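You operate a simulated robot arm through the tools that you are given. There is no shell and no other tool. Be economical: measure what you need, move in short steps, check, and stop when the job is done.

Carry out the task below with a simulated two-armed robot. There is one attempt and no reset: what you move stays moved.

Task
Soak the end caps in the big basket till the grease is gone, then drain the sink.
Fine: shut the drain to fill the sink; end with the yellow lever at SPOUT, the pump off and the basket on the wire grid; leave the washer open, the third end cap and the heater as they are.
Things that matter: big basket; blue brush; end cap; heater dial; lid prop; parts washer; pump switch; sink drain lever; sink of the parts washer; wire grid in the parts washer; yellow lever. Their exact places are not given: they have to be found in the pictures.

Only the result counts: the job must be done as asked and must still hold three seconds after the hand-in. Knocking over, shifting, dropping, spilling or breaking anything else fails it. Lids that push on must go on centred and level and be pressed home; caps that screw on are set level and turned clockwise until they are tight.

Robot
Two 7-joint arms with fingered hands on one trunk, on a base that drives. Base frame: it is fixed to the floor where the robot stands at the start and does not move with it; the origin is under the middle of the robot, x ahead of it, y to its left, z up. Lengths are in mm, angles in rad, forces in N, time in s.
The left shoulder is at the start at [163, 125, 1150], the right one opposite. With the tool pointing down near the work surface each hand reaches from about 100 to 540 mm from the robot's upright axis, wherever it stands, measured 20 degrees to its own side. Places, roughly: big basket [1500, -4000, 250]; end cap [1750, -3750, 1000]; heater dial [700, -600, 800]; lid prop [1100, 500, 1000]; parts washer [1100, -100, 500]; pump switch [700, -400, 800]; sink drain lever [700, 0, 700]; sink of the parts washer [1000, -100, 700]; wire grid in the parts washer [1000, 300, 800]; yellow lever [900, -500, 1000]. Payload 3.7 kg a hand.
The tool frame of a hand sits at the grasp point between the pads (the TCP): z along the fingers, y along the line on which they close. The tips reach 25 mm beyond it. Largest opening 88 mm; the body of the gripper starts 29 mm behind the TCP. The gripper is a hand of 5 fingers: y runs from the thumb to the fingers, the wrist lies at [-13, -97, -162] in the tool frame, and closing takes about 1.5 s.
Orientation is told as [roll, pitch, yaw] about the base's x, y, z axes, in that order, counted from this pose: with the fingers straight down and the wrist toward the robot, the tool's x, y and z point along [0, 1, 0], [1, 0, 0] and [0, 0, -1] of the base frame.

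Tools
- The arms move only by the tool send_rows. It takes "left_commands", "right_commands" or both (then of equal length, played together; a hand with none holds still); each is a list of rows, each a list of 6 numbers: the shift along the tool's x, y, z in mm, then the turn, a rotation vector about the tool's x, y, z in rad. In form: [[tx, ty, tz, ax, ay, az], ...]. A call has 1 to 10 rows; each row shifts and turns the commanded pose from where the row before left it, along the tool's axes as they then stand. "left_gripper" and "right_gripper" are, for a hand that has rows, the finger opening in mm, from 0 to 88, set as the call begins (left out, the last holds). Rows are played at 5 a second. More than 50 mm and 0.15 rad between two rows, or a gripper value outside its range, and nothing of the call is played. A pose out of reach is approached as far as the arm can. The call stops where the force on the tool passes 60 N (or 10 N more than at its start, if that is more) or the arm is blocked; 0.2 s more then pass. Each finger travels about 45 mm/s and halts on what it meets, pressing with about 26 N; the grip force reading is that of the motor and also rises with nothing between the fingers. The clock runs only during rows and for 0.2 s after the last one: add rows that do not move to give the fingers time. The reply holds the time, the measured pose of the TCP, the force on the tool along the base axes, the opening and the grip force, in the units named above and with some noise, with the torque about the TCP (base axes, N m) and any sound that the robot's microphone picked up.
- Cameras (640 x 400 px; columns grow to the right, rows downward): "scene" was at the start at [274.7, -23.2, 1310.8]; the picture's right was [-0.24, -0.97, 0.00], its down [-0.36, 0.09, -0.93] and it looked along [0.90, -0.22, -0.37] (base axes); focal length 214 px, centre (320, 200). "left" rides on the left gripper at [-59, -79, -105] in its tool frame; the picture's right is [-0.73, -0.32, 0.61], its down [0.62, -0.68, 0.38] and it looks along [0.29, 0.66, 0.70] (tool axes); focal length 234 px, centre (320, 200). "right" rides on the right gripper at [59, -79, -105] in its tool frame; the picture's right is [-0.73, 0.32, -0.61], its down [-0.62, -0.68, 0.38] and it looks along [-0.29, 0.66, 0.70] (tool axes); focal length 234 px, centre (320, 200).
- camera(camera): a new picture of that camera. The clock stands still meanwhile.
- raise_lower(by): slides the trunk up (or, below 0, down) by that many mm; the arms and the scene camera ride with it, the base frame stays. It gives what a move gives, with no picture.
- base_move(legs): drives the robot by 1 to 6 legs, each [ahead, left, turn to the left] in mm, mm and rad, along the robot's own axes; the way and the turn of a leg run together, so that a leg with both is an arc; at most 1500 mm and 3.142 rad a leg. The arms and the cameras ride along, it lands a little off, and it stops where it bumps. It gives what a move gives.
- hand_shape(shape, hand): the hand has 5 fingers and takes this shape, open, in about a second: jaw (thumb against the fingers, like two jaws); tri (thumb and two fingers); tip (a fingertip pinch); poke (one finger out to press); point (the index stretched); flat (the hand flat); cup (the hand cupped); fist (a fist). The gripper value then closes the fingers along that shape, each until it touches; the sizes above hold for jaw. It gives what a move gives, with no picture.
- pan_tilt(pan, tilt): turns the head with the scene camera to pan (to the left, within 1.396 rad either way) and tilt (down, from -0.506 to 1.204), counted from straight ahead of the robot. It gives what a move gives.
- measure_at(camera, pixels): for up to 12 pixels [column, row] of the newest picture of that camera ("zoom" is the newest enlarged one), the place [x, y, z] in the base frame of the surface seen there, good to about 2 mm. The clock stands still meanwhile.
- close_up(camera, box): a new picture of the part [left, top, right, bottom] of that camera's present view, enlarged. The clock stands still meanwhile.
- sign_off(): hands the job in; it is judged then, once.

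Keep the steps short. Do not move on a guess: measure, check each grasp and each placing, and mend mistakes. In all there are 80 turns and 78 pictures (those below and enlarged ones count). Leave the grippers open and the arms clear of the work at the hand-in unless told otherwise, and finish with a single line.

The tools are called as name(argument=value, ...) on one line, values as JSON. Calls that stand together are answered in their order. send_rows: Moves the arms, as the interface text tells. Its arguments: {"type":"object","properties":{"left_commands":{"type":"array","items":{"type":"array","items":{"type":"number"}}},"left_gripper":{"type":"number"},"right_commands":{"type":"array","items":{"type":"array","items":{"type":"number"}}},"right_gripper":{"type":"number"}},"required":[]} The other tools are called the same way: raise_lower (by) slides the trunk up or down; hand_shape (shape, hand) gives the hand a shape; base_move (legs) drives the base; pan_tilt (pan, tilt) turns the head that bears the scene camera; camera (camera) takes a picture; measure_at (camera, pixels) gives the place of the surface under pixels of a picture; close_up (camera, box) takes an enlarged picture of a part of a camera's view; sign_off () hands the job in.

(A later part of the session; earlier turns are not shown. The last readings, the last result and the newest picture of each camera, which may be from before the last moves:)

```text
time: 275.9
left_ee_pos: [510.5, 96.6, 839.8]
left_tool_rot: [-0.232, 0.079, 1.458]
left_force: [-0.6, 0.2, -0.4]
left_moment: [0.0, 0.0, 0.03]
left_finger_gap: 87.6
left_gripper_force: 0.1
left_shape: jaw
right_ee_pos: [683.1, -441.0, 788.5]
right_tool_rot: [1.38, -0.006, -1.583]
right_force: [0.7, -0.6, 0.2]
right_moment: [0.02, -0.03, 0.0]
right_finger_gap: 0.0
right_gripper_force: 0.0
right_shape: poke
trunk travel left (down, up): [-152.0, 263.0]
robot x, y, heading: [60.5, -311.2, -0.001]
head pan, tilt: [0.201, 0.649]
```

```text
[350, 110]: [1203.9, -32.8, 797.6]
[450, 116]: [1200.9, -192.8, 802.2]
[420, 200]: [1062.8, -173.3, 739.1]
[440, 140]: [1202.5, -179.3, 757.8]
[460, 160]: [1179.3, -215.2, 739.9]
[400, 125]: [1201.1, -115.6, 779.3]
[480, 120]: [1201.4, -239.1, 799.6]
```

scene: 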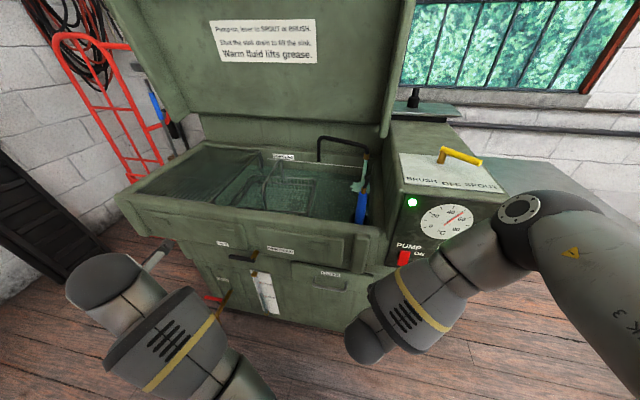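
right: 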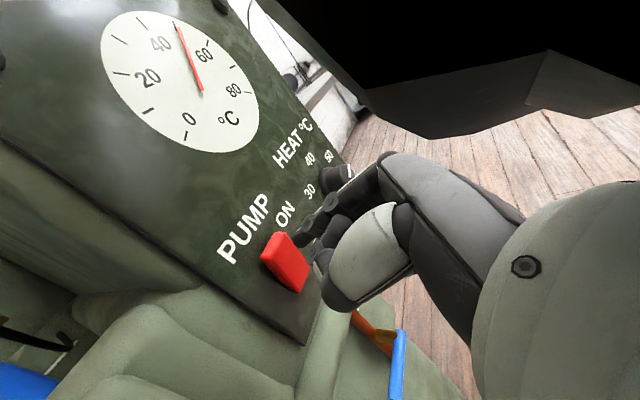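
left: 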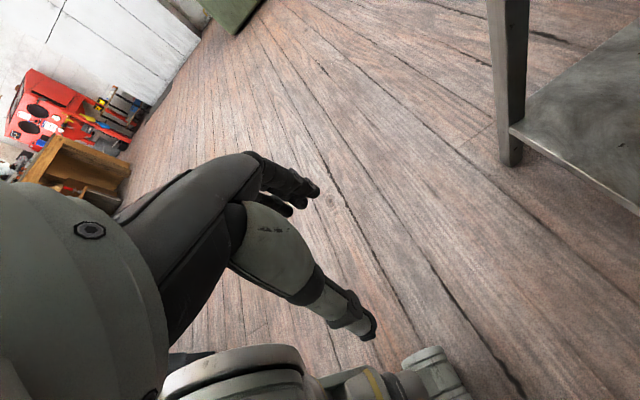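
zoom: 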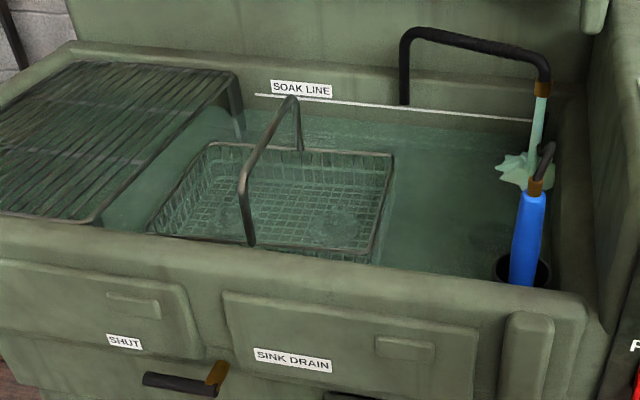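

The water seems about 785 now (edge on the back wall just under the line). I'll wait about 1.6 s more, then press OFF.

send_rows(right_commands=[[0, 0, 0, 0, 0, 0], [0, 0, 0, 0, 0, 0], [0, 0, 0, 0, 0, 0], [0, 0, 0, 0, 0, 0], [2, 0, 10, 0, 0, 0], [0, 0, 0, 0, 0, 0]])

close_up(camera="scene", box=[230, 130, 400, 230])

```text
time: 277.2
left_ee_pos: [511.2, 97.4, 838.2]
left_tool_rot: [-0.233, 0.077, 1.459]
left_force: [-0.4, -0.2, 0.3]
left_moment: [0.02, -0.02, 0.04]
left_finger_gap: 87.8
left_gripper_force: 0.2
left_shape: jaw
right_ee_pos: [694.2, -440.0, 788.8]
right_tool_rot: [1.38, -0.005, -1.584]
right_force: [0.6, 0.1, 0.8]
right_moment: [-0.04, 0.03, 0.02]
right_finger_gap: 0.1
right_gripper_force: 0.1
right_shape: poke
trunk travel left (down, up): [-152.0, 263.0]
robot x, y, heading: [60.8, -312.2, -0.005]
head pan, tilt: [0.201, 0.649]
```

```text
3.76 times, centred on (315, 180) of scene
```

zoom: 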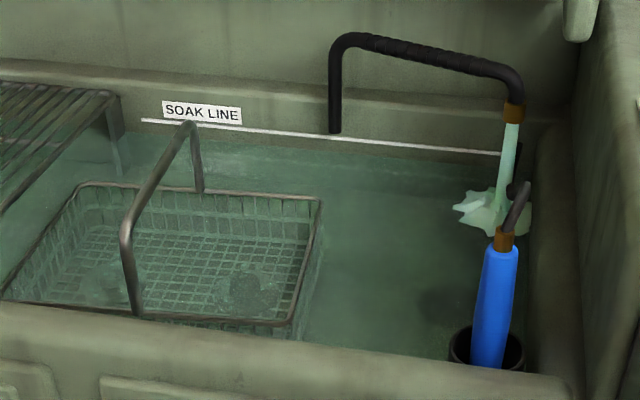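

The water edge is ~15 mm below the line, rising about 7 mm/s. I'll wait 1.6 s more and press OFF.

send_rows(right_commands=[[0, 0, 0, 0, 0, 0], [0, 0, 0, 0, 0, 0], [0, 0, 0, 0, 0, 0], [0, 0, 0, 0, 0, 0], [0, 0, 0, 0, 0, 0], [0, 0, 0, 0, 0, 0], [2, 0, 8, 0, 0, 0], [2, 0, 8, 0, 0, 0], [1, 0, 4, 0, 0, 0], [1, 0, 3, 0, 0, 0]])

send_rows(right_commands=[[0, 0, 2, 0, 0, 0], [0, 0, 0, 0, 0, 0]])

send_rows(right_commands=[[-4, 0, -22, 0, 0, 0], [-4, 0, -22, 0, 0, 0]])

camera(camera="scene")

close_up(camera="scene", box=[230, 130, 400, 230])

```text
time: 279.4
left_ee_pos: [508.8, 96.4, 839.2]
left_tool_rot: [-0.233, 0.076, 1.46]
left_force: [-0.6, -0.6, -0.3]
left_moment: [-0.01, 0.0, -0.01]
left_finger_gap: 87.9
left_gripper_force: 0.1
left_shape: jaw
right_ee_pos: [712.0, -444.6, 790.0]
right_tool_rot: [1.371, -0.005, -1.587]
right_force: [-43.8, -8.7, -6.8]
right_moment: [0.03, -0.11, -0.13]
right_finger_gap: 0.0
right_gripper_force: 0.1
right_shape: poke
trunk travel left (down, up): [-152.0, 263.0]
robot x, y, heading: [59.0, -312.4, 0.001]
head pan, tilt: [0.201, 0.649]
```

```text
time: 280.1
left_ee_pos: [508.4, 96.0, 841.2]
left_tool_rot: [-0.235, 0.077, 1.458]
left_force: [-0.3, -0.2, 0.7]
left_moment: [0.01, 0.0, -0.03]
left_finger_gap: 87.8
left_gripper_force: 0.1
left_shape: jaw
right_ee_pos: [713.0, -444.2, 789.9]
right_tool_rot: [1.369, -0.007, -1.59]
right_force: [-56.2, -17.6, -6.2]
right_moment: [0.06, -0.13, -0.22]
right_finger_gap: 0.1
right_gripper_force: 0.0
right_shape: poke
trunk travel left (down, up): [-152.0, 263.0]
robot x, y, heading: [57.2, -311.0, -0.002]
head pan, tilt: [0.201, 0.649]
```

```text
time: 280.6
left_ee_pos: [512.5, 97.6, 838.4]
left_tool_rot: [-0.233, 0.081, 1.462]
left_force: [-1.2, 1.0, -0.6]
left_moment: [-0.01, 0.0, 0.01]
left_finger_gap: 88.0
left_gripper_force: 0.1
left_shape: jaw
right_ee_pos: [675.3, -442.3, 793.0]
right_tool_rot: [1.383, -0.006, -1.58]
right_force: [-0.3, 1.1, 0.0]
right_moment: [0.03, 0.0, -0.01]
right_finger_gap: 0.0
right_gripper_force: 0.0
right_shape: poke
trunk travel left (down, up): [-152.0, 263.0]
robot x, y, heading: [57.4, -311.7, -0.004]
head pan, tilt: [0.201, 0.649]
```

```text
10 pictures are left
```

scene: 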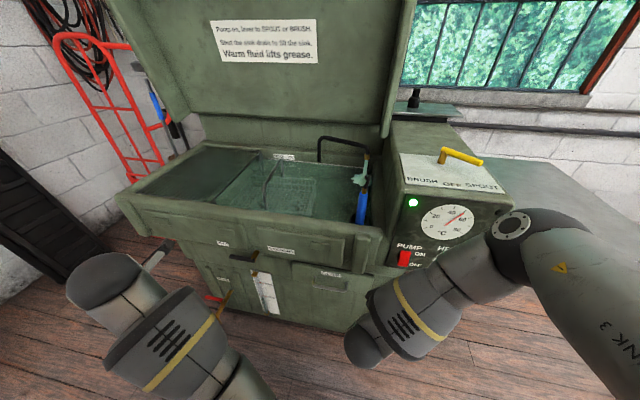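

```text
3.76 times, centred on (315, 180) of scene
```

zoom: 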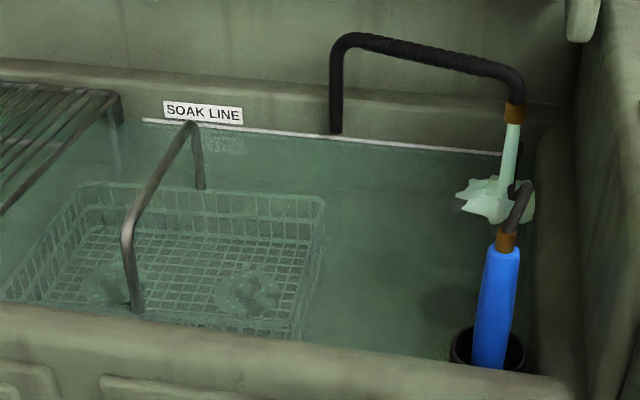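

The lamp still glows: I pressed too near the rocker's pivot. I'll press again 17 mm lower at once, then check the lamp.

send_rows(right_commands=[[-17, 0, 3, 0, 0, 0], [4, 0, 18, 0, 0, 0], [3, 0, 14, 0, 0, 0], [1, 0, 5, 0, 0, 0], [1, 0, 4, 0, 0, 0], [0, 0, 3, 0, 0, 0], [0, 0, 0, 0, 0, 0]])

send_rows(right_commands=[[-4, 0, -22, 0, 0, 0], [-4, 0, -22, 0, 0, 0]])

camera(camera="scene")

```text
time: 282.2
left_ee_pos: [508.1, 96.4, 840.7]
left_tool_rot: [-0.234, 0.077, 1.46]
left_force: [-1.2, 0.1, 0.4]
left_moment: [-0.02, -0.04, 0.02]
left_finger_gap: 87.9
left_gripper_force: 0.0
left_shape: jaw
right_ee_pos: [714.3, -444.8, 773.6]
right_tool_rot: [1.375, -0.008, -1.588]
right_force: [-41.9, -8.7, -3.5]
right_moment: [0.04, -0.17, -0.15]
right_finger_gap: 0.1
right_gripper_force: 0.1
right_shape: poke
trunk travel left (down, up): [-152.0, 263.0]
robot x, y, heading: [60.6, -312.8, -0.006]
head pan, tilt: [0.201, 0.649]
```

```text
time: 282.9
left_ee_pos: [512.4, 98.6, 839.4]
left_tool_rot: [-0.231, 0.078, 1.46]
left_force: [-0.5, 0.6, -0.9]
left_moment: [0.03, 0.02, 0.01]
left_finger_gap: 87.8
left_gripper_force: 0.1
left_shape: jaw
right_ee_pos: [675.5, -437.1, 777.2]
right_tool_rot: [1.383, -0.005, -1.581]
right_force: [-0.1, -0.3, -0.2]
right_moment: [0.0, 0.01, -0.01]
right_finger_gap: 0.1
right_gripper_force: 0.0
right_shape: poke
trunk travel left (down, up): [-152.0, 263.0]
robot x, y, heading: [59.1, -313.3, 0.002]
head pan, tilt: [0.201, 0.649]
```

```text
8 pictures are left
```

scene: 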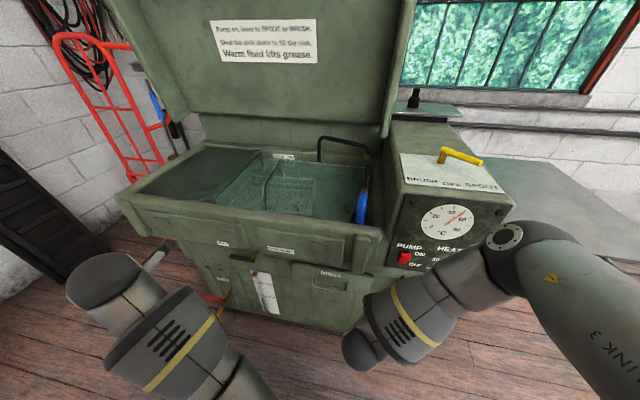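

The pump is off (lamp dark, no stream) and the level is at the soak line. While the caps soak I'll drive over to the drain lever, close the fingers, wait, then look at the caps.

base_move(legs=[[-100, 0, 0], [0, 490, 0]])

hand_shape(shape="jaw", hand="right")

send_rows(right_commands=[[0, 0, 0, 0, 0, 0], [0, 0, 0, 0, 0, 0], [0, 0, 0, 0, 0, 0], [0, 0, 0, 0, 0, 0], [0, 0, 0, 0, 0, 0], [0, 0, 0, 0, 0, 0], [0, 0, 0, 0, 0, 0], [0, 0, 0, 0, 0, 0], [0, 0, 0, 0, 0, 0], [0, 0, 0, 0, 0, 0]], right_gripper=0)

send_rows(right_commands=[[0, 0, 0, 0, 0, 0], [0, 0, 0, 0, 0, 0], [0, 0, 0, 0, 0, 0], [0, 0, 0, 0, 0, 0], [0, 0, 0, 0, 0, 0], [0, 0, 0, 0, 0, 0], [0, 0, 0, 0, 0, 0], [0, 0, 0, 0, 0, 0], [0, 0, 0, 0, 0, 0], [0, 0, 0, 0, 0, 0]])

send_rows(right_commands=[[0, 0, 0, 0, 0, 0], [0, 0, 0, 0, 0, 0], [0, 0, 0, 0, 0, 0], [0, 0, 0, 0, 0, 0], [0, 0, 0, 0, 0, 0], [0, 0, 0, 0, 0, 0], [0, 0, 0, 0, 0, 0], [0, 0, 0, 0, 0, 0], [0, 0, 0, 0, 0, 0], [0, 0, 0, 0, 0, 0]])

send_rows(right_commands=[[0, 0, 0, 0, 0, 0], [0, 0, 0, 0, 0, 0], [0, 0, 0, 0, 0, 0], [0, 0, 0, 0, 0, 0], [0, 0, 0, 0, 0, 0], [0, 0, 0, 0, 0, 0], [0, 0, 0, 0, 0, 0], [0, 0, 0, 0, 0, 0], [0, 0, 0, 0, 0, 0], [0, 0, 0, 0, 0, 0]])

send_rows(right_commands=[[0, 0, 0, 0, 0, 0], [0, 0, 0, 0, 0, 0], [0, 0, 0, 0, 0, 0], [0, 0, 0, 0, 0, 0], [0, 0, 0, 0, 0, 0], [0, 0, 0, 0, 0, 0], [0, 0, 0, 0, 0, 0], [0, 0, 0, 0, 0, 0], [0, 0, 0, 0, 0, 0], [0, 0, 0, 0, 0, 0]])

send_rows(right_commands=[[0, 0, 0, 0, 0, 0], [0, 0, 0, 0, 0, 0], [0, 0, 0, 0, 0, 0], [0, 0, 0, 0, 0, 0], [0, 0, 0, 0, 0, 0], [0, 0, 0, 0, 0, 0], [0, 0, 0, 0, 0, 0], [0, 0, 0, 0, 0, 0], [0, 0, 0, 0, 0, 0], [0, 0, 0, 0, 0, 0]])

pan_tilt(pan=-0.1, tilt=0.65)

close_up(camera="scene", box=[240, 130, 400, 240])

```text
time: 288.4
left_ee_pos: [419.1, 580.6, 838.3]
left_tool_rot: [-0.233, 0.077, 1.451]
left_force: [0.4, 1.1, -0.3]
left_moment: [0.02, -0.03, 0.0]
left_finger_gap: 87.6
left_gripper_force: 0.0
left_shape: jaw
right_ee_pos: [578.2, 42.9, 775.4]
right_tool_rot: [1.378, -0.006, -1.59]
right_force: [-0.5, -0.5, -0.3]
right_moment: [0.01, -0.01, 0.0]
right_finger_gap: 0.0
right_gripper_force: 0.1
right_shape: poke
trunk travel left (down, up): [-152.0, 263.0]
robot x, y, heading: [-34.6, 175.7, -0.007]
head pan, tilt: [0.201, 0.649]
```

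```text
time: 289.3
left_ee_pos: [419.3, 580.1, 838.5]
left_tool_rot: [-0.232, 0.078, 1.452]
left_force: [0.0, -0.5, 0.4]
left_moment: [0.01, -0.02, 0.02]
left_finger_gap: 87.8
left_gripper_force: 0.1
left_shape: jaw
right_ee_pos: [577.4, 42.7, 776.9]
right_tool_rot: [1.382, -0.005, -1.59]
right_force: [-0.1, -0.3, -1.3]
right_moment: [-0.02, 0.01, 0.0]
right_finger_gap: 88.1
right_gripper_force: 0.1
right_shape: jaw
trunk travel left (down, up): [-152.0, 263.0]
robot x, y, heading: [-35.5, 174.3, -0.013]
head pan, tilt: [0.201, 0.649]
```

```text
time: 291.5
left_ee_pos: [419.1, 580.2, 839.7]
left_tool_rot: [-0.23, 0.079, 1.452]
left_force: [0.2, -0.2, -0.2]
left_moment: [0.01, -0.02, 0.01]
left_finger_gap: 87.7
left_gripper_force: 0.1
left_shape: jaw
right_ee_pos: [577.4, 42.8, 776.4]
right_tool_rot: [1.38, -0.004, -1.59]
right_force: [-0.4, 0.7, 0.4]
right_moment: [0.0, 0.01, 0.02]
right_finger_gap: 0.2
right_gripper_force: 25.9
right_shape: jaw
trunk travel left (down, up): [-152.0, 263.0]
robot x, y, heading: [-36.2, 175.5, -0.011]
head pan, tilt: [0.201, 0.649]
```

```text
time: 293.7
left_ee_pos: [419.8, 581.9, 838.3]
left_tool_rot: [-0.232, 0.079, 1.453]
left_force: [0.1, -0.4, 0.6]
left_moment: [0.0, -0.03, 0.01]
left_finger_gap: 87.7
left_gripper_force: 0.0
left_shape: jaw
right_ee_pos: [576.6, 42.5, 776.0]
right_tool_rot: [1.382, -0.006, -1.588]
right_force: [-0.2, 0.3, 0.1]
right_moment: [0.01, 0.0, 0.0]
right_finger_gap: 0.1
right_gripper_force: 25.8
right_shape: jaw
trunk travel left (down, up): [-152.0, 263.0]
robot x, y, heading: [-36.5, 174.8, -0.015]
head pan, tilt: [0.201, 0.649]
```

```text
time: 295.9
left_ee_pos: [419.7, 580.7, 838.8]
left_tool_rot: [-0.233, 0.078, 1.455]
left_force: [-0.1, 0.0, 0.6]
left_moment: [0.01, 0.03, 0.01]
left_finger_gap: 87.9
left_gripper_force: 0.0
left_shape: jaw
right_ee_pos: [577.4, 42.9, 775.9]
right_tool_rot: [1.381, -0.005, -1.589]
right_force: [-0.1, 0.5, 0.0]
right_moment: [0.0, 0.01, -0.04]
right_finger_gap: 0.1
right_gripper_force: 25.7
right_shape: jaw
trunk travel left (down, up): [-152.0, 263.0]
robot x, y, heading: [-38.7, 174.0, -0.007]
head pan, tilt: [0.201, 0.649]
```

```text
time: 298.1
left_ee_pos: [420.2, 581.2, 838.9]
left_tool_rot: [-0.231, 0.079, 1.453]
left_force: [0.2, 0.0, -0.8]
left_moment: [0.01, 0.0, -0.01]
left_finger_gap: 87.6
left_gripper_force: 0.1
left_shape: jaw
right_ee_pos: [577.3, 42.0, 776.2]
right_tool_rot: [1.38, -0.005, -1.589]
right_force: [0.0, 0.2, 0.8]
right_moment: [-0.02, 0.01, 0.0]
right_finger_gap: 0.1
right_gripper_force: 25.9
right_shape: jaw
trunk travel left (down, up): [-152.0, 263.0]
robot x, y, heading: [-36.0, 175.3, -0.011]
head pan, tilt: [0.201, 0.649]
```

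```text
time: 300.3
left_ee_pos: [419.6, 580.4, 839.0]
left_tool_rot: [-0.233, 0.078, 1.452]
left_force: [-0.3, -0.2, 0.2]
left_moment: [0.01, -0.01, 0.0]
left_finger_gap: 87.9
left_gripper_force: 0.1
left_shape: jaw
right_ee_pos: [577.8, 42.4, 775.6]
right_tool_rot: [1.38, -0.006, -1.591]
right_force: [0.3, 0.7, 0.7]
right_moment: [0.02, 0.03, 0.03]
right_finger_gap: 0.0
right_gripper_force: 25.9
right_shape: jaw
trunk travel left (down, up): [-152.0, 263.0]
robot x, y, heading: [-41.8, 176.1, -0.007]
head pan, tilt: [0.201, 0.649]
```

```text
time: 302.5
left_ee_pos: [420.4, 580.9, 838.0]
left_tool_rot: [-0.232, 0.077, 1.453]
left_force: [-0.2, -0.5, 0.4]
left_moment: [-0.01, 0.03, 0.02]
left_finger_gap: 87.7
left_gripper_force: 0.1
left_shape: jaw
right_ee_pos: [577.4, 43.2, 775.8]
right_tool_rot: [1.381, -0.005, -1.59]
right_force: [0.1, -0.1, 1.2]
right_moment: [0.01, -0.01, 0.0]
right_finger_gap: 0.0
right_gripper_force: 25.7
right_shape: jaw
trunk travel left (down, up): [-152.0, 263.0]
robot x, y, heading: [-40.4, 177.7, -0.009]
head pan, tilt: [0.201, 0.649]
```

```text
time: 303.3
left_ee_pos: [420.1, 581.0, 839.6]
left_tool_rot: [-0.231, 0.077, 1.452]
left_force: [-0.4, -0.8, 0.2]
left_moment: [0.0, -0.02, -0.01]
left_finger_gap: 87.5
left_gripper_force: 0.0
left_shape: jaw
right_ee_pos: [576.5, 42.6, 775.5]
right_tool_rot: [1.381, -0.006, -1.591]
right_force: [-0.2, -0.6, 1.0]
right_moment: [0.01, -0.03, 0.0]
right_finger_gap: 0.0
right_gripper_force: 26.1
right_shape: jaw
trunk travel left (down, up): [-152.0, 263.0]
robot x, y, heading: [-34.4, 173.1, -0.008]
head pan, tilt: [-0.099, 0.649]
```

```text
3.64 times, centred on (320, 185) of scene
```

zoom: 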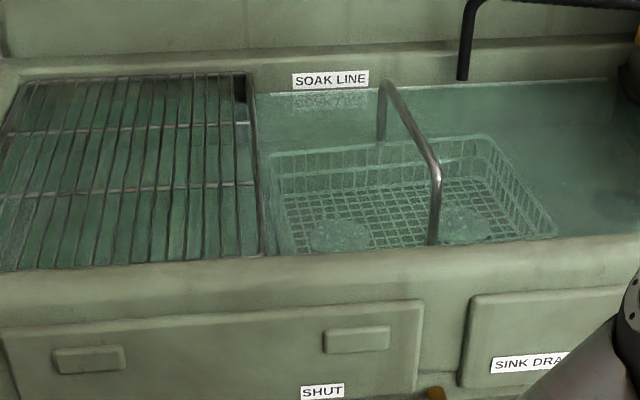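

The caps lie under the fluid, still hard to judge. I'll soak some 20 s more and meanwhile bring the fingers above the drain lever, then look again.

base_move(legs=[[125, 11, 0.008]])

send_rows(right_commands=[[0, 0, 0, 0, 0, 0], [0, 0, 0, 0, 0, 0], [0, 0, 0, 0, 0, 0], [0, 0, 0, 0, 0, 0], [0, 0, 0, 0, 0, 0], [0, 0, 0, 0, 0, 0], [0, 0, 0, 0, 0, 0], [0, 0, 0, 0, 0, 0], [0, 0, 0, 0, 0, 0], [0, 0, 0, 0, 0, 0]])

send_rows(right_commands=[[0, 0, 0, 0, 0, 0], [0, 0, 0, 0, 0, 0], [0, 0, 0, 0, 0, 0], [0, 0, 0, 0, 0, 0], [0, 0, 0, 0, 0, 0], [0, 0, 0, 0, 0, 0], [0, 0, 0, 0, 0, 0], [0, 0, 0, 0, 0, 0], [0, 0, 0, 0, 0, 0], [0, 0, 0, 0, 0, 0]])

send_rows(right_commands=[[0, 0, 0, 0, 0, 0], [0, 0, 0, 0, 0, 0], [0, 0, 0, 0, 0, 0], [0, 0, 0, 0, 0, 0], [0, 0, 0, 0, 0, 0], [0, 0, 0, 0, 0, 0], [0, 0, 0, 0, 0, 0], [0, 0, 0, 0, 0, 0], [0, 0, 0, 0, 0, 0], [0, 0, 0, 0, 0, 0]])

send_rows(right_commands=[[0, 0, 0, 0, 0, 0], [0, 0, 0, 0, 0, 0], [0, 0, 0, 0, 0, 0], [0, 0, 0, 0, 0, 0], [0, 0, 0, 0, 0, 0], [0, 0, 0, 0, 0, 0], [0, 0, 0, 0, 0, 0], [0, 0, 0, 0, 0, 0], [0, 0, 0, 0, 0, 0], [0, 0, 0, 0, 0, 0]])

send_rows(right_commands=[[0, 0, 0, 0, 0, 0], [0, 0, 0, 0, 0, 0], [0, 0, 0, 0, 0, 0], [0, 0, 0, 0, 0, 0], [0, 0, 0, 0, 0, 0], [0, 0, 0, 0, 0, 0], [0, 0, 0, 0, 0, 0], [0, 0, 0, 0, 0, 0], [0, 0, 0, 0, 0, 0], [0, 0, 0, 0, 0, 0]])

send_rows(right_commands=[[0, 0, 0, 0, 0, 0], [0, 0, 0, 0, 0, 0], [0, 0, 0, 0, 0, 0], [0, 0, 0, 0, 0, 0], [0, 0, 0, 0, 0, 0], [0, 0, 0, 0, 0, 0], [0, 0, 0, 0, 0, 0], [0, 0, 0, 0, 0, 0], [0, 0, 0, 0, 0, 0], [0, 0, 0, 0, 0, 0]])

send_rows(right_commands=[[0, 0, 0, 0, 0, 0], [0, 0, 0, 0, 0, 0], [0, 0, 0, 0, 0, 0], [0, 0, 0, 0, 0, 0], [0, 0, 0, 0, 0, 0], [0, 0, 0, 0, 0, 0], [0, 0, 0, 0, 0, 0], [0, 0, 0, 0, 0, 0], [0, 0, 0, 0, 0, 0], [0, 0, 0, 0, 0, 0]])

send_rows(right_commands=[[0, 0, 0, 0, 0, 0], [0, 0, 0, 0, 0, 0], [0, 0, 0, 0, 0, 0], [0, 0, 0, 0, 0, 0], [0, 0, 0, 0, 0, 0], [0, 0, 0, 0, 0, 0], [0, 0, 0, 0, 0, 0], [0, 0, 0, 0, 0, 0], [0, 0, 0, 0, 0, 0], [0, 0, 0, 0, 0, 0]])

close_up(camera="scene", box=[290, 150, 410, 240])

camera(camera="right")

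```text
time: 304.5
left_ee_pos: [535.6, 596.7, 838.4]
left_tool_rot: [-0.23, 0.079, 1.465]
left_force: [0.4, -0.6, 0.0]
left_moment: [-0.01, -0.02, -0.01]
left_finger_gap: 88.1
left_gripper_force: 0.0
left_shape: jaw
right_ee_pos: [700.9, 59.3, 775.8]
right_tool_rot: [1.377, -0.005, -1.58]
right_force: [-0.1, -0.7, 0.4]
right_moment: [0.0, -0.03, 0.01]
right_finger_gap: 0.1
right_gripper_force: 26.7
right_shape: jaw
trunk travel left (down, up): [-152.0, 263.0]
robot x, y, heading: [84.1, 187.0, -0.0]
head pan, tilt: [-0.099, 0.649]
```

```text
time: 306.7
left_ee_pos: [534.8, 595.8, 839.0]
left_tool_rot: [-0.233, 0.079, 1.466]
left_force: [0.2, -0.9, -0.6]
left_moment: [-0.04, -0.03, -0.04]
left_finger_gap: 87.8
left_gripper_force: 0.0
left_shape: jaw
right_ee_pos: [700.3, 59.6, 776.4]
right_tool_rot: [1.38, -0.005, -1.58]
right_force: [0.1, 0.3, -0.5]
right_moment: [0.01, 0.0, 0.02]
right_finger_gap: 0.0
right_gripper_force: 26.1
right_shape: jaw
trunk travel left (down, up): [-152.0, 263.0]
robot x, y, heading: [88.2, 183.7, 0.001]
head pan, tilt: [-0.099, 0.649]
```

```text
time: 308.9
left_ee_pos: [535.8, 595.8, 838.9]
left_tool_rot: [-0.231, 0.078, 1.465]
left_force: [-0.8, -0.3, 0.1]
left_moment: [0.0, -0.01, -0.01]
left_finger_gap: 87.8
left_gripper_force: 0.1
left_shape: jaw
right_ee_pos: [698.5, 59.6, 776.8]
right_tool_rot: [1.382, -0.005, -1.58]
right_force: [-0.2, -0.6, 0.8]
right_moment: [0.0, -0.02, 0.01]
right_finger_gap: 0.0
right_gripper_force: 25.7
right_shape: jaw
trunk travel left (down, up): [-152.0, 263.0]
robot x, y, heading: [83.4, 184.6, -0.002]
head pan, tilt: [-0.099, 0.649]
```

```text
time: 311.1
left_ee_pos: [535.6, 596.2, 839.3]
left_tool_rot: [-0.234, 0.079, 1.466]
left_force: [0.1, 0.1, -0.4]
left_moment: [0.03, 0.01, -0.01]
left_finger_gap: 88.0
left_gripper_force: 0.1
left_shape: jaw
right_ee_pos: [700.5, 58.4, 776.3]
right_tool_rot: [1.381, -0.006, -1.58]
right_force: [-0.3, -0.2, -0.5]
right_moment: [-0.01, -0.02, 0.03]
right_finger_gap: 0.0
right_gripper_force: 25.9
right_shape: jaw
trunk travel left (down, up): [-152.0, 263.0]
robot x, y, heading: [84.4, 184.4, 0.001]
head pan, tilt: [-0.099, 0.649]
```

```text
time: 313.3
left_ee_pos: [535.6, 596.1, 839.6]
left_tool_rot: [-0.233, 0.079, 1.465]
left_force: [-0.3, 0.3, -0.1]
left_moment: [0.0, -0.01, 0.03]
left_finger_gap: 87.8
left_gripper_force: 0.1
left_shape: jaw
right_ee_pos: [699.8, 59.9, 776.0]
right_tool_rot: [1.381, -0.003, -1.579]
right_force: [-0.1, 0.4, -0.4]
right_moment: [-0.02, 0.01, 0.05]
right_finger_gap: 0.0
right_gripper_force: 25.8
right_shape: jaw
trunk travel left (down, up): [-152.0, 263.0]
robot x, y, heading: [84.1, 183.8, -0.0]
head pan, tilt: [-0.099, 0.649]
```

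```text
time: 315.5
left_ee_pos: [536.8, 596.6, 838.9]
left_tool_rot: [-0.233, 0.078, 1.464]
left_force: [0.0, -0.1, 0.4]
left_moment: [0.03, -0.03, -0.01]
left_finger_gap: 87.7
left_gripper_force: 0.1
left_shape: jaw
right_ee_pos: [700.2, 61.0, 777.0]
right_tool_rot: [1.38, -0.006, -1.578]
right_force: [-0.7, 0.1, -0.6]
right_moment: [0.0, -0.02, -0.01]
right_finger_gap: 0.2
right_gripper_force: 26.5
right_shape: jaw
trunk travel left (down, up): [-152.0, 263.0]
robot x, y, heading: [87.1, 187.8, -0.0]
head pan, tilt: [-0.099, 0.649]
```

```text
time: 317.7
left_ee_pos: [535.3, 595.3, 839.8]
left_tool_rot: [-0.233, 0.078, 1.465]
left_force: [-0.1, -0.2, 0.0]
left_moment: [0.0, -0.04, 0.01]
left_finger_gap: 87.7
left_gripper_force: 0.1
left_shape: jaw
right_ee_pos: [700.8, 58.9, 777.0]
right_tool_rot: [1.381, -0.005, -1.578]
right_force: [1.0, -0.1, 0.2]
right_moment: [0.0, -0.02, 0.0]
right_finger_gap: 0.0
right_gripper_force: 26.4
right_shape: jaw
trunk travel left (down, up): [-152.0, 263.0]
robot x, y, heading: [86.0, 184.4, 0.0]
head pan, tilt: [-0.099, 0.649]
```

```text
time: 319.9
left_ee_pos: [535.9, 596.1, 838.3]
left_tool_rot: [-0.231, 0.079, 1.465]
left_force: [-0.2, -0.3, -0.2]
left_moment: [-0.01, 0.0, 0.01]
left_finger_gap: 87.7
left_gripper_force: 0.1
left_shape: jaw
right_ee_pos: [700.2, 60.3, 777.5]
right_tool_rot: [1.379, -0.006, -1.58]
right_force: [-0.1, 0.4, 0.7]
right_moment: [0.02, -0.01, -0.01]
right_finger_gap: 0.1
right_gripper_force: 25.8
right_shape: jaw
trunk travel left (down, up): [-152.0, 263.0]
robot x, y, heading: [85.9, 184.9, 0.001]
head pan, tilt: [-0.099, 0.649]
```

```text
time: 322.1
left_ee_pos: [535.7, 595.5, 838.9]
left_tool_rot: [-0.232, 0.079, 1.464]
left_force: [0.6, -0.5, -0.7]
left_moment: [-0.01, -0.01, -0.01]
left_finger_gap: 87.4
left_gripper_force: 0.1
left_shape: jaw
right_ee_pos: [699.3, 59.3, 777.4]
right_tool_rot: [1.38, -0.005, -1.58]
right_force: [-0.7, -0.3, 0.5]
right_moment: [-0.01, -0.02, 0.03]
right_finger_gap: 0.0
right_gripper_force: 26.1
right_shape: jaw
trunk travel left (down, up): [-152.0, 263.0]
robot x, y, heading: [85.2, 184.3, 0.003]
head pan, tilt: [-0.099, 0.649]
```

```text
4.44 times, centred on (350, 195) of scene
```

zoom: 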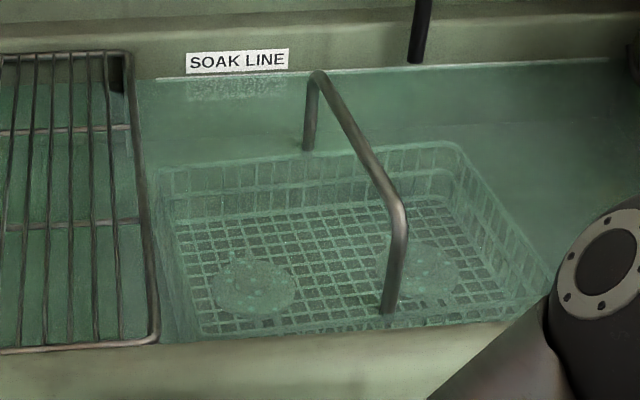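

```text
5 pictures are left
```

right: 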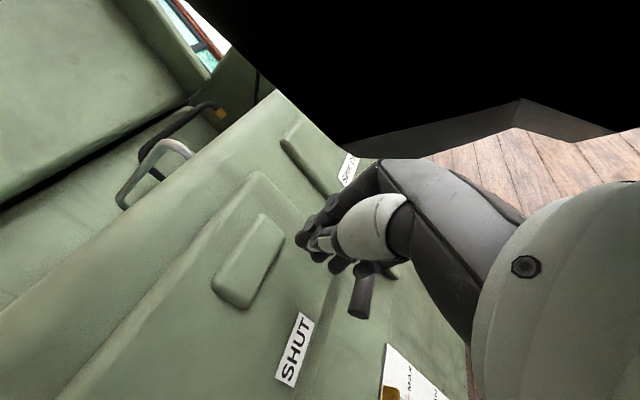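

The caps look evenly pale now. I'll give it another 11 s, then push the drain lever back down to open, step clear, raise the trunk, set the right hand for the basket and draw the left hand in.

send_rows(right_commands=[[0, 0, 0, 0, 0, 0], [0, 0, 0, 0, 0, 0], [0, 0, 0, 0, 0, 0], [0, 0, 0, 0, 0, 0], [0, 0, 0, 0, 0, 0], [0, 0, 0, 0, 0, 0], [0, 0, 0, 0, 0, 0], [0, 0, 0, 0, 0, 0], [0, 0, 0, 0, 0, 0], [0, 0, 0, 0, 0, 0]])

send_rows(right_commands=[[0, 0, 0, 0, 0, 0], [0, 0, 0, 0, 0, 0], [0, 0, 0, 0, 0, 0], [0, 0, 0, 0, 0, 0], [0, 0, 0, 0, 0, 0], [0, 0, 0, 0, 0, 0], [0, 0, 0, 0, 0, 0], [0, 0, 0, 0, 0, 0], [0, 0, 0, 0, 0, 0], [0, 0, 0, 0, 0, 0]])

send_rows(right_commands=[[0, 0, 0, 0, 0, 0], [0, 0, 0, 0, 0, 0], [0, 0, 0, 0, 0, 0], [0, 0, 0, 0, 0, 0], [0, 0, 0, 0, 0, 0], [0, 0, 0, 0, 0, 0], [0, 0, 0, 0, 0, 0], [0, 0, 0, 0, 0, 0], [0, 0, 0, 0, 0, 0], [0, 0, 0, 0, 0, 0]])

send_rows(right_commands=[[0, 0, 0, 0, 0, 0], [0, 0, 0, 0, 0, 0], [0, 0, 0, 0, 0, 0], [0, 0, 0, 0, 0, 0], [0, 0, 0, 0, 0, 0], [0, 0, 0, 0, 0, 0], [0, 0, 0, 0, 0, 0], [0, 0, 0, 0, 0, 0], [0, 0, 0, 0, 0, 0], [0, 0, 0, 0, 0, 0]])

send_rows(right_commands=[[0, 0, 0, 0, 0, 0], [0, 0, 0, 0, 0, 0], [0, 0, 0, 0, 0, 0], [0, 0, 0, 0, 0, 0], [0, 0, 0, 0, 0, 0], [0, 0, 0, 0, 0, 0], [0, 0, 0, 0, 0, 0], [0, 0, 0, 0, 0, 0], [0, 0, 0, 0, 0, 0], [0, 0, 0, 0, 0, 0]])

send_rows(right_commands=[[-17.6, 7, 3.4, 0, 0, 0], [-16.7, -5, 3.2, 0, 0, 0], [-19.6, -3, 3.8, 0, 0, 0], [-18.6, 3, 3.6, 0, 0, 0], [-16.7, 7, 3.2, 0, 0, 0], [-12.7, 11, 2.5, 0, 0, 0], [-8.8, 14, 1.7, 0, 0, 0], [0, 11, 0, 0, 0, 0], [0, 6, 0, 0, 0, 0], [0, 0, 0, 0, 0, 0]])

camera(camera="right")

send_rows(right_commands=[[0, -12, 0, 0, 0, 0], [0, -12, 0, 0, 0, 0]])

base_move(legs=[[-140, 0, 0]])

raise_lower(by=220)

send_rows(left_commands=[[0, -25, 0, 0, 0, 0], [0, -25, 0, 0, 0, 0], [0, -25, 0, 0, 0, 0], [0, -25, 0, 0, 0, 0], [0, -25, 0, 0, 0, 0], [0, 0, 0, 0, 0, 0], [0, 0, 0, 0, 0, 0], [0, 0, 0, 0, 0, 0], [0, 0, 0, 0, 0, 0], [0, 0, 0, 0, 0, 0]], right_commands=[[20, 0, -4, 0, -0.135, 0], [19, 0, -6, 0, -0.135, 0], [18, 0, -8, 0, -0.135, 0], [17, 0, -11, 0, -0.135, 0], [15, 0, -13, 0, -0.135, 0], [13, 0, -15, 0, -0.135, 0], [11, 0, -17, 0, 0, 0], [0, 0, 0, 0, 0, 0], [0, 0, 0, 0, 0, 0], [0, 0, 0, 0, 0, 0]], right_gripper=88)

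pan_tilt(pan=0.1, tilt=0.65)

camera(camera="scene")

```text
time: 324.3
left_ee_pos: [535.8, 595.7, 838.6]
left_tool_rot: [-0.232, 0.076, 1.464]
left_force: [-0.7, 0.7, -0.2]
left_moment: [0.01, 0.01, 0.0]
left_finger_gap: 87.8
left_gripper_force: 0.0
left_shape: jaw
right_ee_pos: [701.2, 60.6, 777.3]
right_tool_rot: [1.381, -0.005, -1.578]
right_force: [0.2, 0.2, -0.2]
right_moment: [0.0, 0.03, -0.06]
right_finger_gap: 0.0
right_gripper_force: 26.5
right_shape: jaw
trunk travel left (down, up): [-152.0, 263.0]
robot x, y, heading: [78.7, 183.9, -0.002]
head pan, tilt: [-0.099, 0.649]
```

```text
time: 326.5
left_ee_pos: [535.8, 595.4, 838.2]
left_tool_rot: [-0.232, 0.078, 1.465]
left_force: [0.1, -0.1, 0.6]
left_moment: [0.02, -0.01, -0.01]
left_finger_gap: 87.8
left_gripper_force: 0.0
left_shape: jaw
right_ee_pos: [700.4, 59.9, 776.1]
right_tool_rot: [1.38, -0.006, -1.579]
right_force: [0.9, 0.5, 0.5]
right_moment: [0.03, 0.01, 0.0]
right_finger_gap: 0.2
right_gripper_force: 25.9
right_shape: jaw
trunk travel left (down, up): [-152.0, 263.0]
robot x, y, heading: [83.5, 186.0, 0.003]
head pan, tilt: [-0.099, 0.649]
```

```text
time: 328.7
left_ee_pos: [535.8, 597.0, 839.1]
left_tool_rot: [-0.232, 0.079, 1.464]
left_force: [-0.2, 0.7, -0.4]
left_moment: [-0.03, -0.01, -0.03]
left_finger_gap: 87.9
left_gripper_force: 0.2
left_shape: jaw
right_ee_pos: [700.5, 59.5, 775.7]
right_tool_rot: [1.381, -0.005, -1.58]
right_force: [0.4, 0.3, -0.6]
right_moment: [-0.01, -0.01, 0.03]
right_finger_gap: 0.2
right_gripper_force: 26.0
right_shape: jaw
trunk travel left (down, up): [-152.0, 263.0]
robot x, y, heading: [84.0, 182.6, 0.001]
head pan, tilt: [-0.099, 0.649]
```

```text
time: 330.9
left_ee_pos: [536.1, 596.3, 840.8]
left_tool_rot: [-0.232, 0.078, 1.463]
left_force: [-0.1, 0.5, -0.6]
left_moment: [0.03, 0.02, 0.01]
left_finger_gap: 88.0
left_gripper_force: 0.1
left_shape: jaw
right_ee_pos: [700.0, 59.9, 776.4]
right_tool_rot: [1.381, -0.006, -1.581]
right_force: [0.1, 1.1, -0.4]
right_moment: [0.01, 0.01, 0.02]
right_finger_gap: 0.1
right_gripper_force: 26.6
right_shape: jaw
trunk travel left (down, up): [-152.0, 263.0]
robot x, y, heading: [86.4, 185.1, 0.002]
head pan, tilt: [-0.099, 0.649]
```

```text
time: 333.1
left_ee_pos: [535.1, 596.0, 838.7]
left_tool_rot: [-0.232, 0.076, 1.464]
left_force: [-0.4, -0.5, 0.5]
left_moment: [0.03, -0.01, 0.02]
left_finger_gap: 87.9
left_gripper_force: 0.0
left_shape: jaw
right_ee_pos: [700.1, 60.3, 776.1]
right_tool_rot: [1.38, -0.004, -1.579]
right_force: [0.9, 0.6, 0.8]
right_moment: [-0.01, -0.02, -0.01]
right_finger_gap: 0.0
right_gripper_force: 26.0
right_shape: jaw
trunk travel left (down, up): [-152.0, 263.0]
robot x, y, heading: [87.0, 184.3, -0.0]
head pan, tilt: [-0.099, 0.649]
```

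```text
time: 335.3
left_ee_pos: [534.8, 598.3, 838.6]
left_tool_rot: [-0.231, 0.079, 1.466]
left_force: [-0.2, 0.0, -1.1]
left_moment: [-0.05, 0.02, -0.02]
left_finger_gap: 87.9
left_gripper_force: 0.1
left_shape: jaw
right_ee_pos: [698.3, 12.2, 664.0]
right_tool_rot: [1.376, -0.003, -1.575]
right_force: [-6.6, 18.8, -1.0]
right_moment: [0.09, 0.1, 0.29]
right_finger_gap: 0.0
right_gripper_force: 26.1
right_shape: jaw
trunk travel left (down, up): [-152.0, 263.0]
robot x, y, heading: [81.3, 187.0, 0.001]
head pan, tilt: [-0.099, 0.649]
```

```text
4 pictures are left
```

right: 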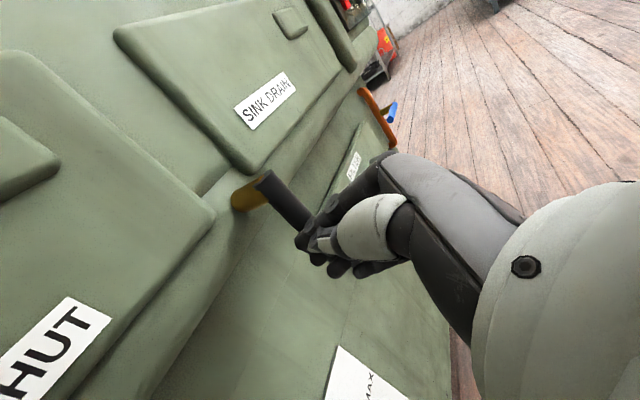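

```text
time: 335.9
left_ee_pos: [535.9, 596.4, 839.2]
left_tool_rot: [-0.233, 0.079, 1.462]
left_force: [-0.2, 0.1, 0.4]
left_moment: [0.0, -0.02, -0.06]
left_finger_gap: 88.0
left_gripper_force: 0.0
left_shape: jaw
right_ee_pos: [701.1, 31.5, 664.3]
right_tool_rot: [1.381, -0.007, -1.582]
right_force: [-0.2, -0.1, 0.1]
right_moment: [-0.02, 0.0, 0.0]
right_finger_gap: 0.0
right_gripper_force: 26.1
right_shape: jaw
trunk travel left (down, up): [-152.0, 263.0]
robot x, y, heading: [86.3, 185.5, -0.001]
head pan, tilt: [-0.099, 0.649]
```

```text
time: 337.3
left_ee_pos: [394.4, 594.1, 839.2]
left_tool_rot: [-0.233, 0.078, 1.459]
left_force: [-0.1, 0.3, -0.5]
left_moment: [0.02, -0.02, -0.03]
left_finger_gap: 87.8
left_gripper_force: 0.0
left_shape: jaw
right_ee_pos: [557.9, 29.9, 664.8]
right_tool_rot: [1.382, -0.005, -1.583]
right_force: [0.6, 0.1, 0.3]
right_moment: [0.0, 0.03, -0.01]
right_finger_gap: 0.0
right_gripper_force: 26.3
right_shape: jaw
trunk travel left (down, up): [-152.0, 263.0]
robot x, y, heading: [-54.5, 188.8, -0.004]
head pan, tilt: [-0.099, 0.649]
```

```text
time: 339.6
left_ee_pos: [395.1, 595.5, 1058.9]
left_tool_rot: [-0.231, 0.078, 1.459]
left_force: [0.5, 0.7, 0.3]
left_moment: [-0.01, 0.0, -0.01]
left_finger_gap: 88.0
left_gripper_force: 0.1
left_shape: jaw
right_ee_pos: [556.7, 30.8, 882.7]
right_tool_rot: [1.379, -0.004, -1.584]
right_force: [0.7, 0.5, -0.8]
right_moment: [-0.01, 0.0, 0.02]
right_finger_gap: 0.0
right_gripper_force: 26.2
right_shape: jaw
trunk travel left (down, up): [-372.0, 43.0]
robot x, y, heading: [-63.0, 186.3, -0.006]
head pan, tilt: [-0.099, 0.649]
```

```text
time: 341.8
left_ee_pos: [380.8, 470.1, 1068.4]
left_tool_rot: [-0.231, 0.08, 1.458]
left_force: [0.9, 0.3, -0.2]
left_moment: [0.04, 0.0, 0.01]
left_finger_gap: 87.8
left_gripper_force: 0.0
left_shape: jaw
right_ee_pos: [560.0, 32.0, 1022.4]
right_tool_rot: [0.57, -0.005, -1.583]
right_force: [0.8, -0.3, 0.0]
right_moment: [0.0, 0.02, 0.01]
right_finger_gap: 87.5
right_gripper_force: 0.1
right_shape: jaw
trunk travel left (down, up): [-372.0, 43.0]
robot x, y, heading: [-58.4, 184.5, -0.006]
head pan, tilt: [-0.099, 0.649]
```

```text
time: 342.5
left_ee_pos: [380.8, 470.4, 1068.7]
left_tool_rot: [-0.232, 0.08, 1.458]
left_force: [0.1, 1.0, 0.6]
left_moment: [0.04, 0.02, -0.02]
left_finger_gap: 87.6
left_gripper_force: 0.2
left_shape: jaw
right_ee_pos: [560.5, 33.2, 1021.7]
right_tool_rot: [0.571, -0.006, -1.583]
right_force: [0.5, 0.9, 0.1]
right_moment: [-0.02, 0.0, -0.01]
right_finger_gap: 87.9
right_gripper_force: 0.0
right_shape: jaw
trunk travel left (down, up): [-372.0, 43.0]
robot x, y, heading: [-55.0, 185.4, -0.004]
head pan, tilt: [0.099, 0.649]
```

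```text
3 pictures are left
```

scene: 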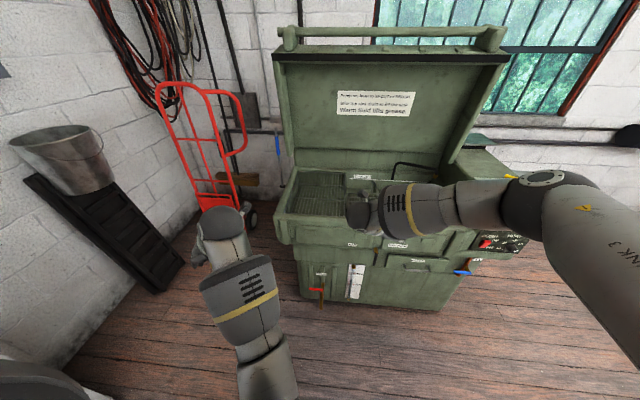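

The drain lever hangs open again. I'll measure what stands on the left. Then I'll drive the open hand over the basket handle (target [952,-5]), lower onto the bar, close, and lift 150.

measure_at(camera="scene", pixels=[[160, 95], [240, 150], [185, 85], [210, 200], [110, 170], [170, 260], [275, 145], [300, 215], [325, 185], [372, 205]])

base_move(legs=[[0, -38, 0.005], [392, 0, 0]])

send_rows(right_commands=[[-13, 0, 20, 0, 0, 0], [-13, 0, 20, 0, 0, 0], [-13, 0, 20, 0, 0, 0], [-13, 0, 20, 0, 0, 0], [-13, 0, 20, 0, 0, 0], [-13, 0, 20, 0, 0, 0], [0, 0, 0, 0, 0, 0]])

send_rows(right_commands=[[0, 0, 0, 0, 0, 0], [0, 0, 0, 0, 0, 0], [0, 0, 0, 0, 0, 0], [0, 0, 0, 0, 0, 0], [0, 0, 0, 0, 0, 0], [0, 0, 0, 0, 0, 0], [0, 0, 0, 0, 0, 0], [0, 0, 0, 0, 0, 0], [0, 0, 0, 0, 0, 0], [0, 0, 0, 0, 0, 0]], right_gripper=0)

send_rows(right_commands=[[6, 0, -9, 0, 0, 0], [13, 0, -20, 0, 0, 0], [13, 0, -20, 0, 0, 0], [13, 0, -20, 0, 0, 0], [13, 0, -20, 0, 0, 0], [13, 0, -20, 0, 0, 0], [13, 0, -20, 0, 0, 0], [0, 0, 0, 0, 0, 0]])

camera(camera="right")

```text
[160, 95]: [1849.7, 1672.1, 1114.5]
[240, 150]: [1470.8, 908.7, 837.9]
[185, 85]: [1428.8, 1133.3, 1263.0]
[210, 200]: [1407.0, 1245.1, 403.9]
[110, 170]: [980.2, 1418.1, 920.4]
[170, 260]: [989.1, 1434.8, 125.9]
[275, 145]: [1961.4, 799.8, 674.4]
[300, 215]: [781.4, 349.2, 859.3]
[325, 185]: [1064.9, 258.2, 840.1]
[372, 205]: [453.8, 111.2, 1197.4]
```

```text
time: 345.6
left_ee_pos: [767.0, 434.6, 1068.2]
left_tool_rot: [-0.232, 0.079, 1.464]
left_force: [0.0, 0.5, 0.7]
left_moment: [0.0, 0.02, -0.04]
left_finger_gap: 87.9
left_gripper_force: 0.1
left_shape: jaw
right_ee_pos: [947.2, -1.4, 1021.9]
right_tool_rot: [0.572, -0.005, -1.577]
right_force: [-0.2, 0.6, 0.2]
right_moment: [-0.03, 0.03, 0.01]
right_finger_gap: 87.7
right_gripper_force: 0.1
right_shape: jaw
trunk travel left (down, up): [-372.0, 43.0]
robot x, y, heading: [331.1, 148.9, -0.004]
head pan, tilt: [0.099, 0.649]
```

```text
time: 347.2
left_ee_pos: [766.2, 434.5, 1069.2]
left_tool_rot: [-0.232, 0.079, 1.464]
left_force: [0.1, -0.3, -0.3]
left_moment: [0.01, 0.0, 0.05]
left_finger_gap: 87.7
left_gripper_force: 0.1
left_shape: jaw
right_ee_pos: [947.1, -5.1, 879.6]
right_tool_rot: [0.571, -0.006, -1.578]
right_force: [0.8, 0.3, -0.4]
right_moment: [0.01, -0.04, 0.02]
right_finger_gap: 87.6
right_gripper_force: 0.0
right_shape: jaw
trunk travel left (down, up): [-372.0, 43.0]
robot x, y, heading: [328.4, 152.2, 0.0]
head pan, tilt: [0.099, 0.649]
```

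```text
time: 349.4
left_ee_pos: [766.5, 434.3, 1066.0]
left_tool_rot: [-0.23, 0.079, 1.463]
left_force: [0.1, 0.6, -0.1]
left_moment: [-0.01, 0.0, 0.01]
left_finger_gap: 87.9
left_gripper_force: 0.0
left_shape: jaw
right_ee_pos: [947.8, -5.7, 879.3]
right_tool_rot: [0.569, -0.005, -1.578]
right_force: [0.1, 1.4, -0.1]
right_moment: [0.01, 0.0, 0.11]
right_finger_gap: 0.0
right_gripper_force: 26.3
right_shape: jaw
trunk travel left (down, up): [-372.0, 43.0]
robot x, y, heading: [329.6, 145.9, 0.003]
head pan, tilt: [0.099, 0.649]
```

```text
time: 351.2
left_ee_pos: [767.4, 434.4, 1067.7]
left_tool_rot: [-0.232, 0.079, 1.465]
left_force: [0.5, -0.5, 0.4]
left_moment: [-0.01, 0.0, 0.0]
left_finger_gap: 87.9
left_gripper_force: 0.0
left_shape: jaw
right_ee_pos: [950.2, -4.8, 1030.8]
right_tool_rot: [0.568, -0.006, -1.577]
right_force: [0.1, -0.1, -6.3]
right_moment: [-0.01, 0.01, 0.01]
right_finger_gap: 0.0
right_gripper_force: 26.5
right_shape: jaw
trunk travel left (down, up): [-372.0, 43.0]
robot x, y, heading: [323.6, 146.5, -0.0]
head pan, tilt: [0.099, 0.649]
```

```text
2 pictures are left
5 turns are left
```

right: 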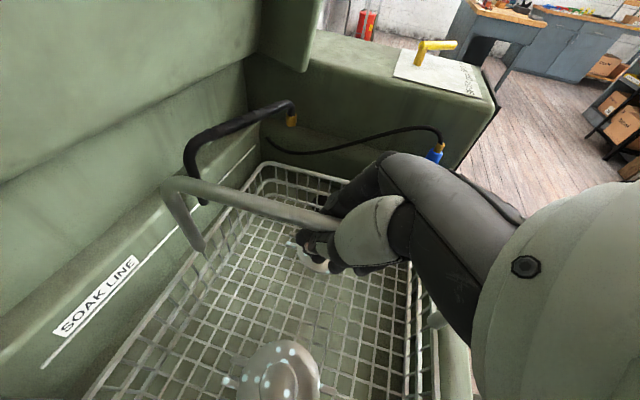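

The caps look clean and the sink is empty (weight fell from 7.1 to 6.3 N). The grid spans y≈155–450, top z≈846, and nothing stands in the way on the left. I'll move 306 left and lower to just above the grid.

base_move(legs=[[0, 306, 0]])

send_rows(right_commands=[[4, 0, 20, 0, 0, 0], [-5, 0, 15, 0, 0, 0], [-3, 0, 5, 0, 0, 0], [0, 0, 0, 0, 0, 0]])

close_up(camera="scene", box=[220, 120, 460, 270])

```text
time: 354.5
left_ee_pos: [765.6, 748.9, 1066.9]
left_tool_rot: [-0.232, 0.079, 1.468]
left_force: [-0.1, 0.4, -0.4]
left_moment: [-0.01, -0.02, -0.02]
left_finger_gap: 87.9
left_gripper_force: 0.0
left_shape: jaw
right_ee_pos: [949.1, 307.5, 1032.4]
right_tool_rot: [0.568, -0.007, -1.578]
right_force: [-0.3, 0.0, -6.9]
right_moment: [0.0, 0.05, 0.01]
right_finger_gap: 0.0
right_gripper_force: 26.3
right_shape: jaw
trunk travel left (down, up): [-372.0, 43.0]
robot x, y, heading: [326.1, 461.1, 0.0]
head pan, tilt: [0.099, 0.649]
```

```text
time: 355.5
left_ee_pos: [766.1, 748.5, 1067.8]
left_tool_rot: [-0.231, 0.079, 1.468]
left_force: [0.9, -0.3, 1.1]
left_moment: [-0.01, 0.0, -0.05]
left_finger_gap: 87.8
left_gripper_force: 0.1
left_shape: jaw
right_ee_pos: [967.8, 311.4, 995.4]
right_tool_rot: [0.567, -0.005, -1.574]
right_force: [-1.1, -1.0, -5.6]
right_moment: [0.02, -0.08, 0.02]
right_finger_gap: 0.0
right_gripper_force: 26.1
right_shape: jaw
trunk travel left (down, up): [-372.0, 43.0]
robot x, y, heading: [330.0, 463.2, 0.003]
head pan, tilt: [0.099, 0.649]
```

```text
2.67 times, centred on (340, 195) of scene
4 turns are left
```

zoom: 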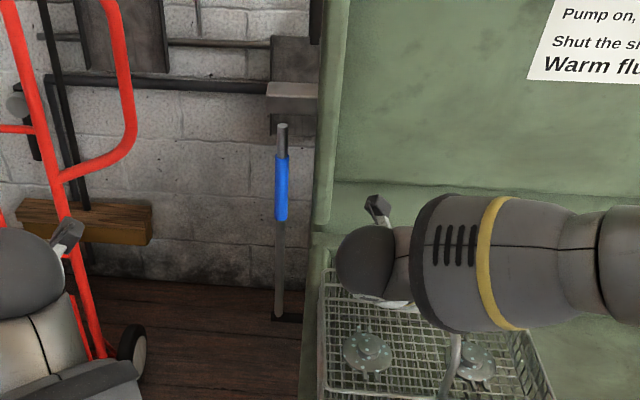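

The clean caps are in the basket. It is 10 mm toward the left side, so I'll shift it right 10 and lower gently, measuring it too.

measure_at(camera="zoom", pixels=[[322, 290], [322, 370], [312, 330], [350, 310], [520, 335], [305, 390], [367, 345]])

send_rows(right_commands=[[0, 5, 0, 0, 0, 0], [0, 5, 0, 0, 0, 0], [-2, 0, 3, 0, 0, 0], [-1, 0, 1.7, 0, 0, 0], [-1, 0, 1.7, 0, 0, 0], [0, 0, 0, 0, 0, 0]])

send_rows(right_commands=[[-1, 0, 1.7, 0, 0, 0], [0, 0, 0, 0, 0, 0]])

```text
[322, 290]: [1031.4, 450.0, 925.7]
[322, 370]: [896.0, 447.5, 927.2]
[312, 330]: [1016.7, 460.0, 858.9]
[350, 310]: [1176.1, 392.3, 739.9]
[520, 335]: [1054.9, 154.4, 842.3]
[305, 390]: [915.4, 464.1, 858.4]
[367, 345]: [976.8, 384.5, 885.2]
```

```text
time: 356.9
left_ee_pos: [766.2, 749.3, 1068.1]
left_tool_rot: [-0.232, 0.078, 1.464]
left_force: [-0.3, 0.3, -0.2]
left_moment: [0.0, 0.0, 0.02]
left_finger_gap: 87.8
left_gripper_force: 0.2
left_shape: jaw
right_ee_pos: [968.4, 299.5, 989.0]
right_tool_rot: [0.571, -0.006, -1.576]
right_force: [0.8, 0.4, 3.7]
right_moment: [-0.03, 0.19, 0.0]
right_finger_gap: 0.0
right_gripper_force: 26.1
right_shape: jaw
trunk travel left (down, up): [-372.0, 43.0]
robot x, y, heading: [328.0, 463.9, 0.007]
head pan, tilt: [0.099, 0.649]
```

```text
time: 357.5
left_ee_pos: [764.9, 749.2, 1067.6]
left_tool_rot: [-0.232, 0.079, 1.466]
left_force: [-0.1, -0.6, 0.2]
left_moment: [0.01, -0.04, -0.01]
left_finger_gap: 87.8
left_gripper_force: 0.1
left_shape: jaw
right_ee_pos: [968.2, 299.3, 988.4]
right_tool_rot: [0.572, -0.007, -1.577]
right_force: [0.7, -0.2, 9.9]
right_moment: [-0.04, 0.62, 0.12]
right_finger_gap: 0.0
right_gripper_force: 26.0
right_shape: jaw
trunk travel left (down, up): [-372.0, 43.0]
robot x, y, heading: [326.5, 458.8, -0.003]
head pan, tilt: [0.099, 0.649]
3 turns are left
```

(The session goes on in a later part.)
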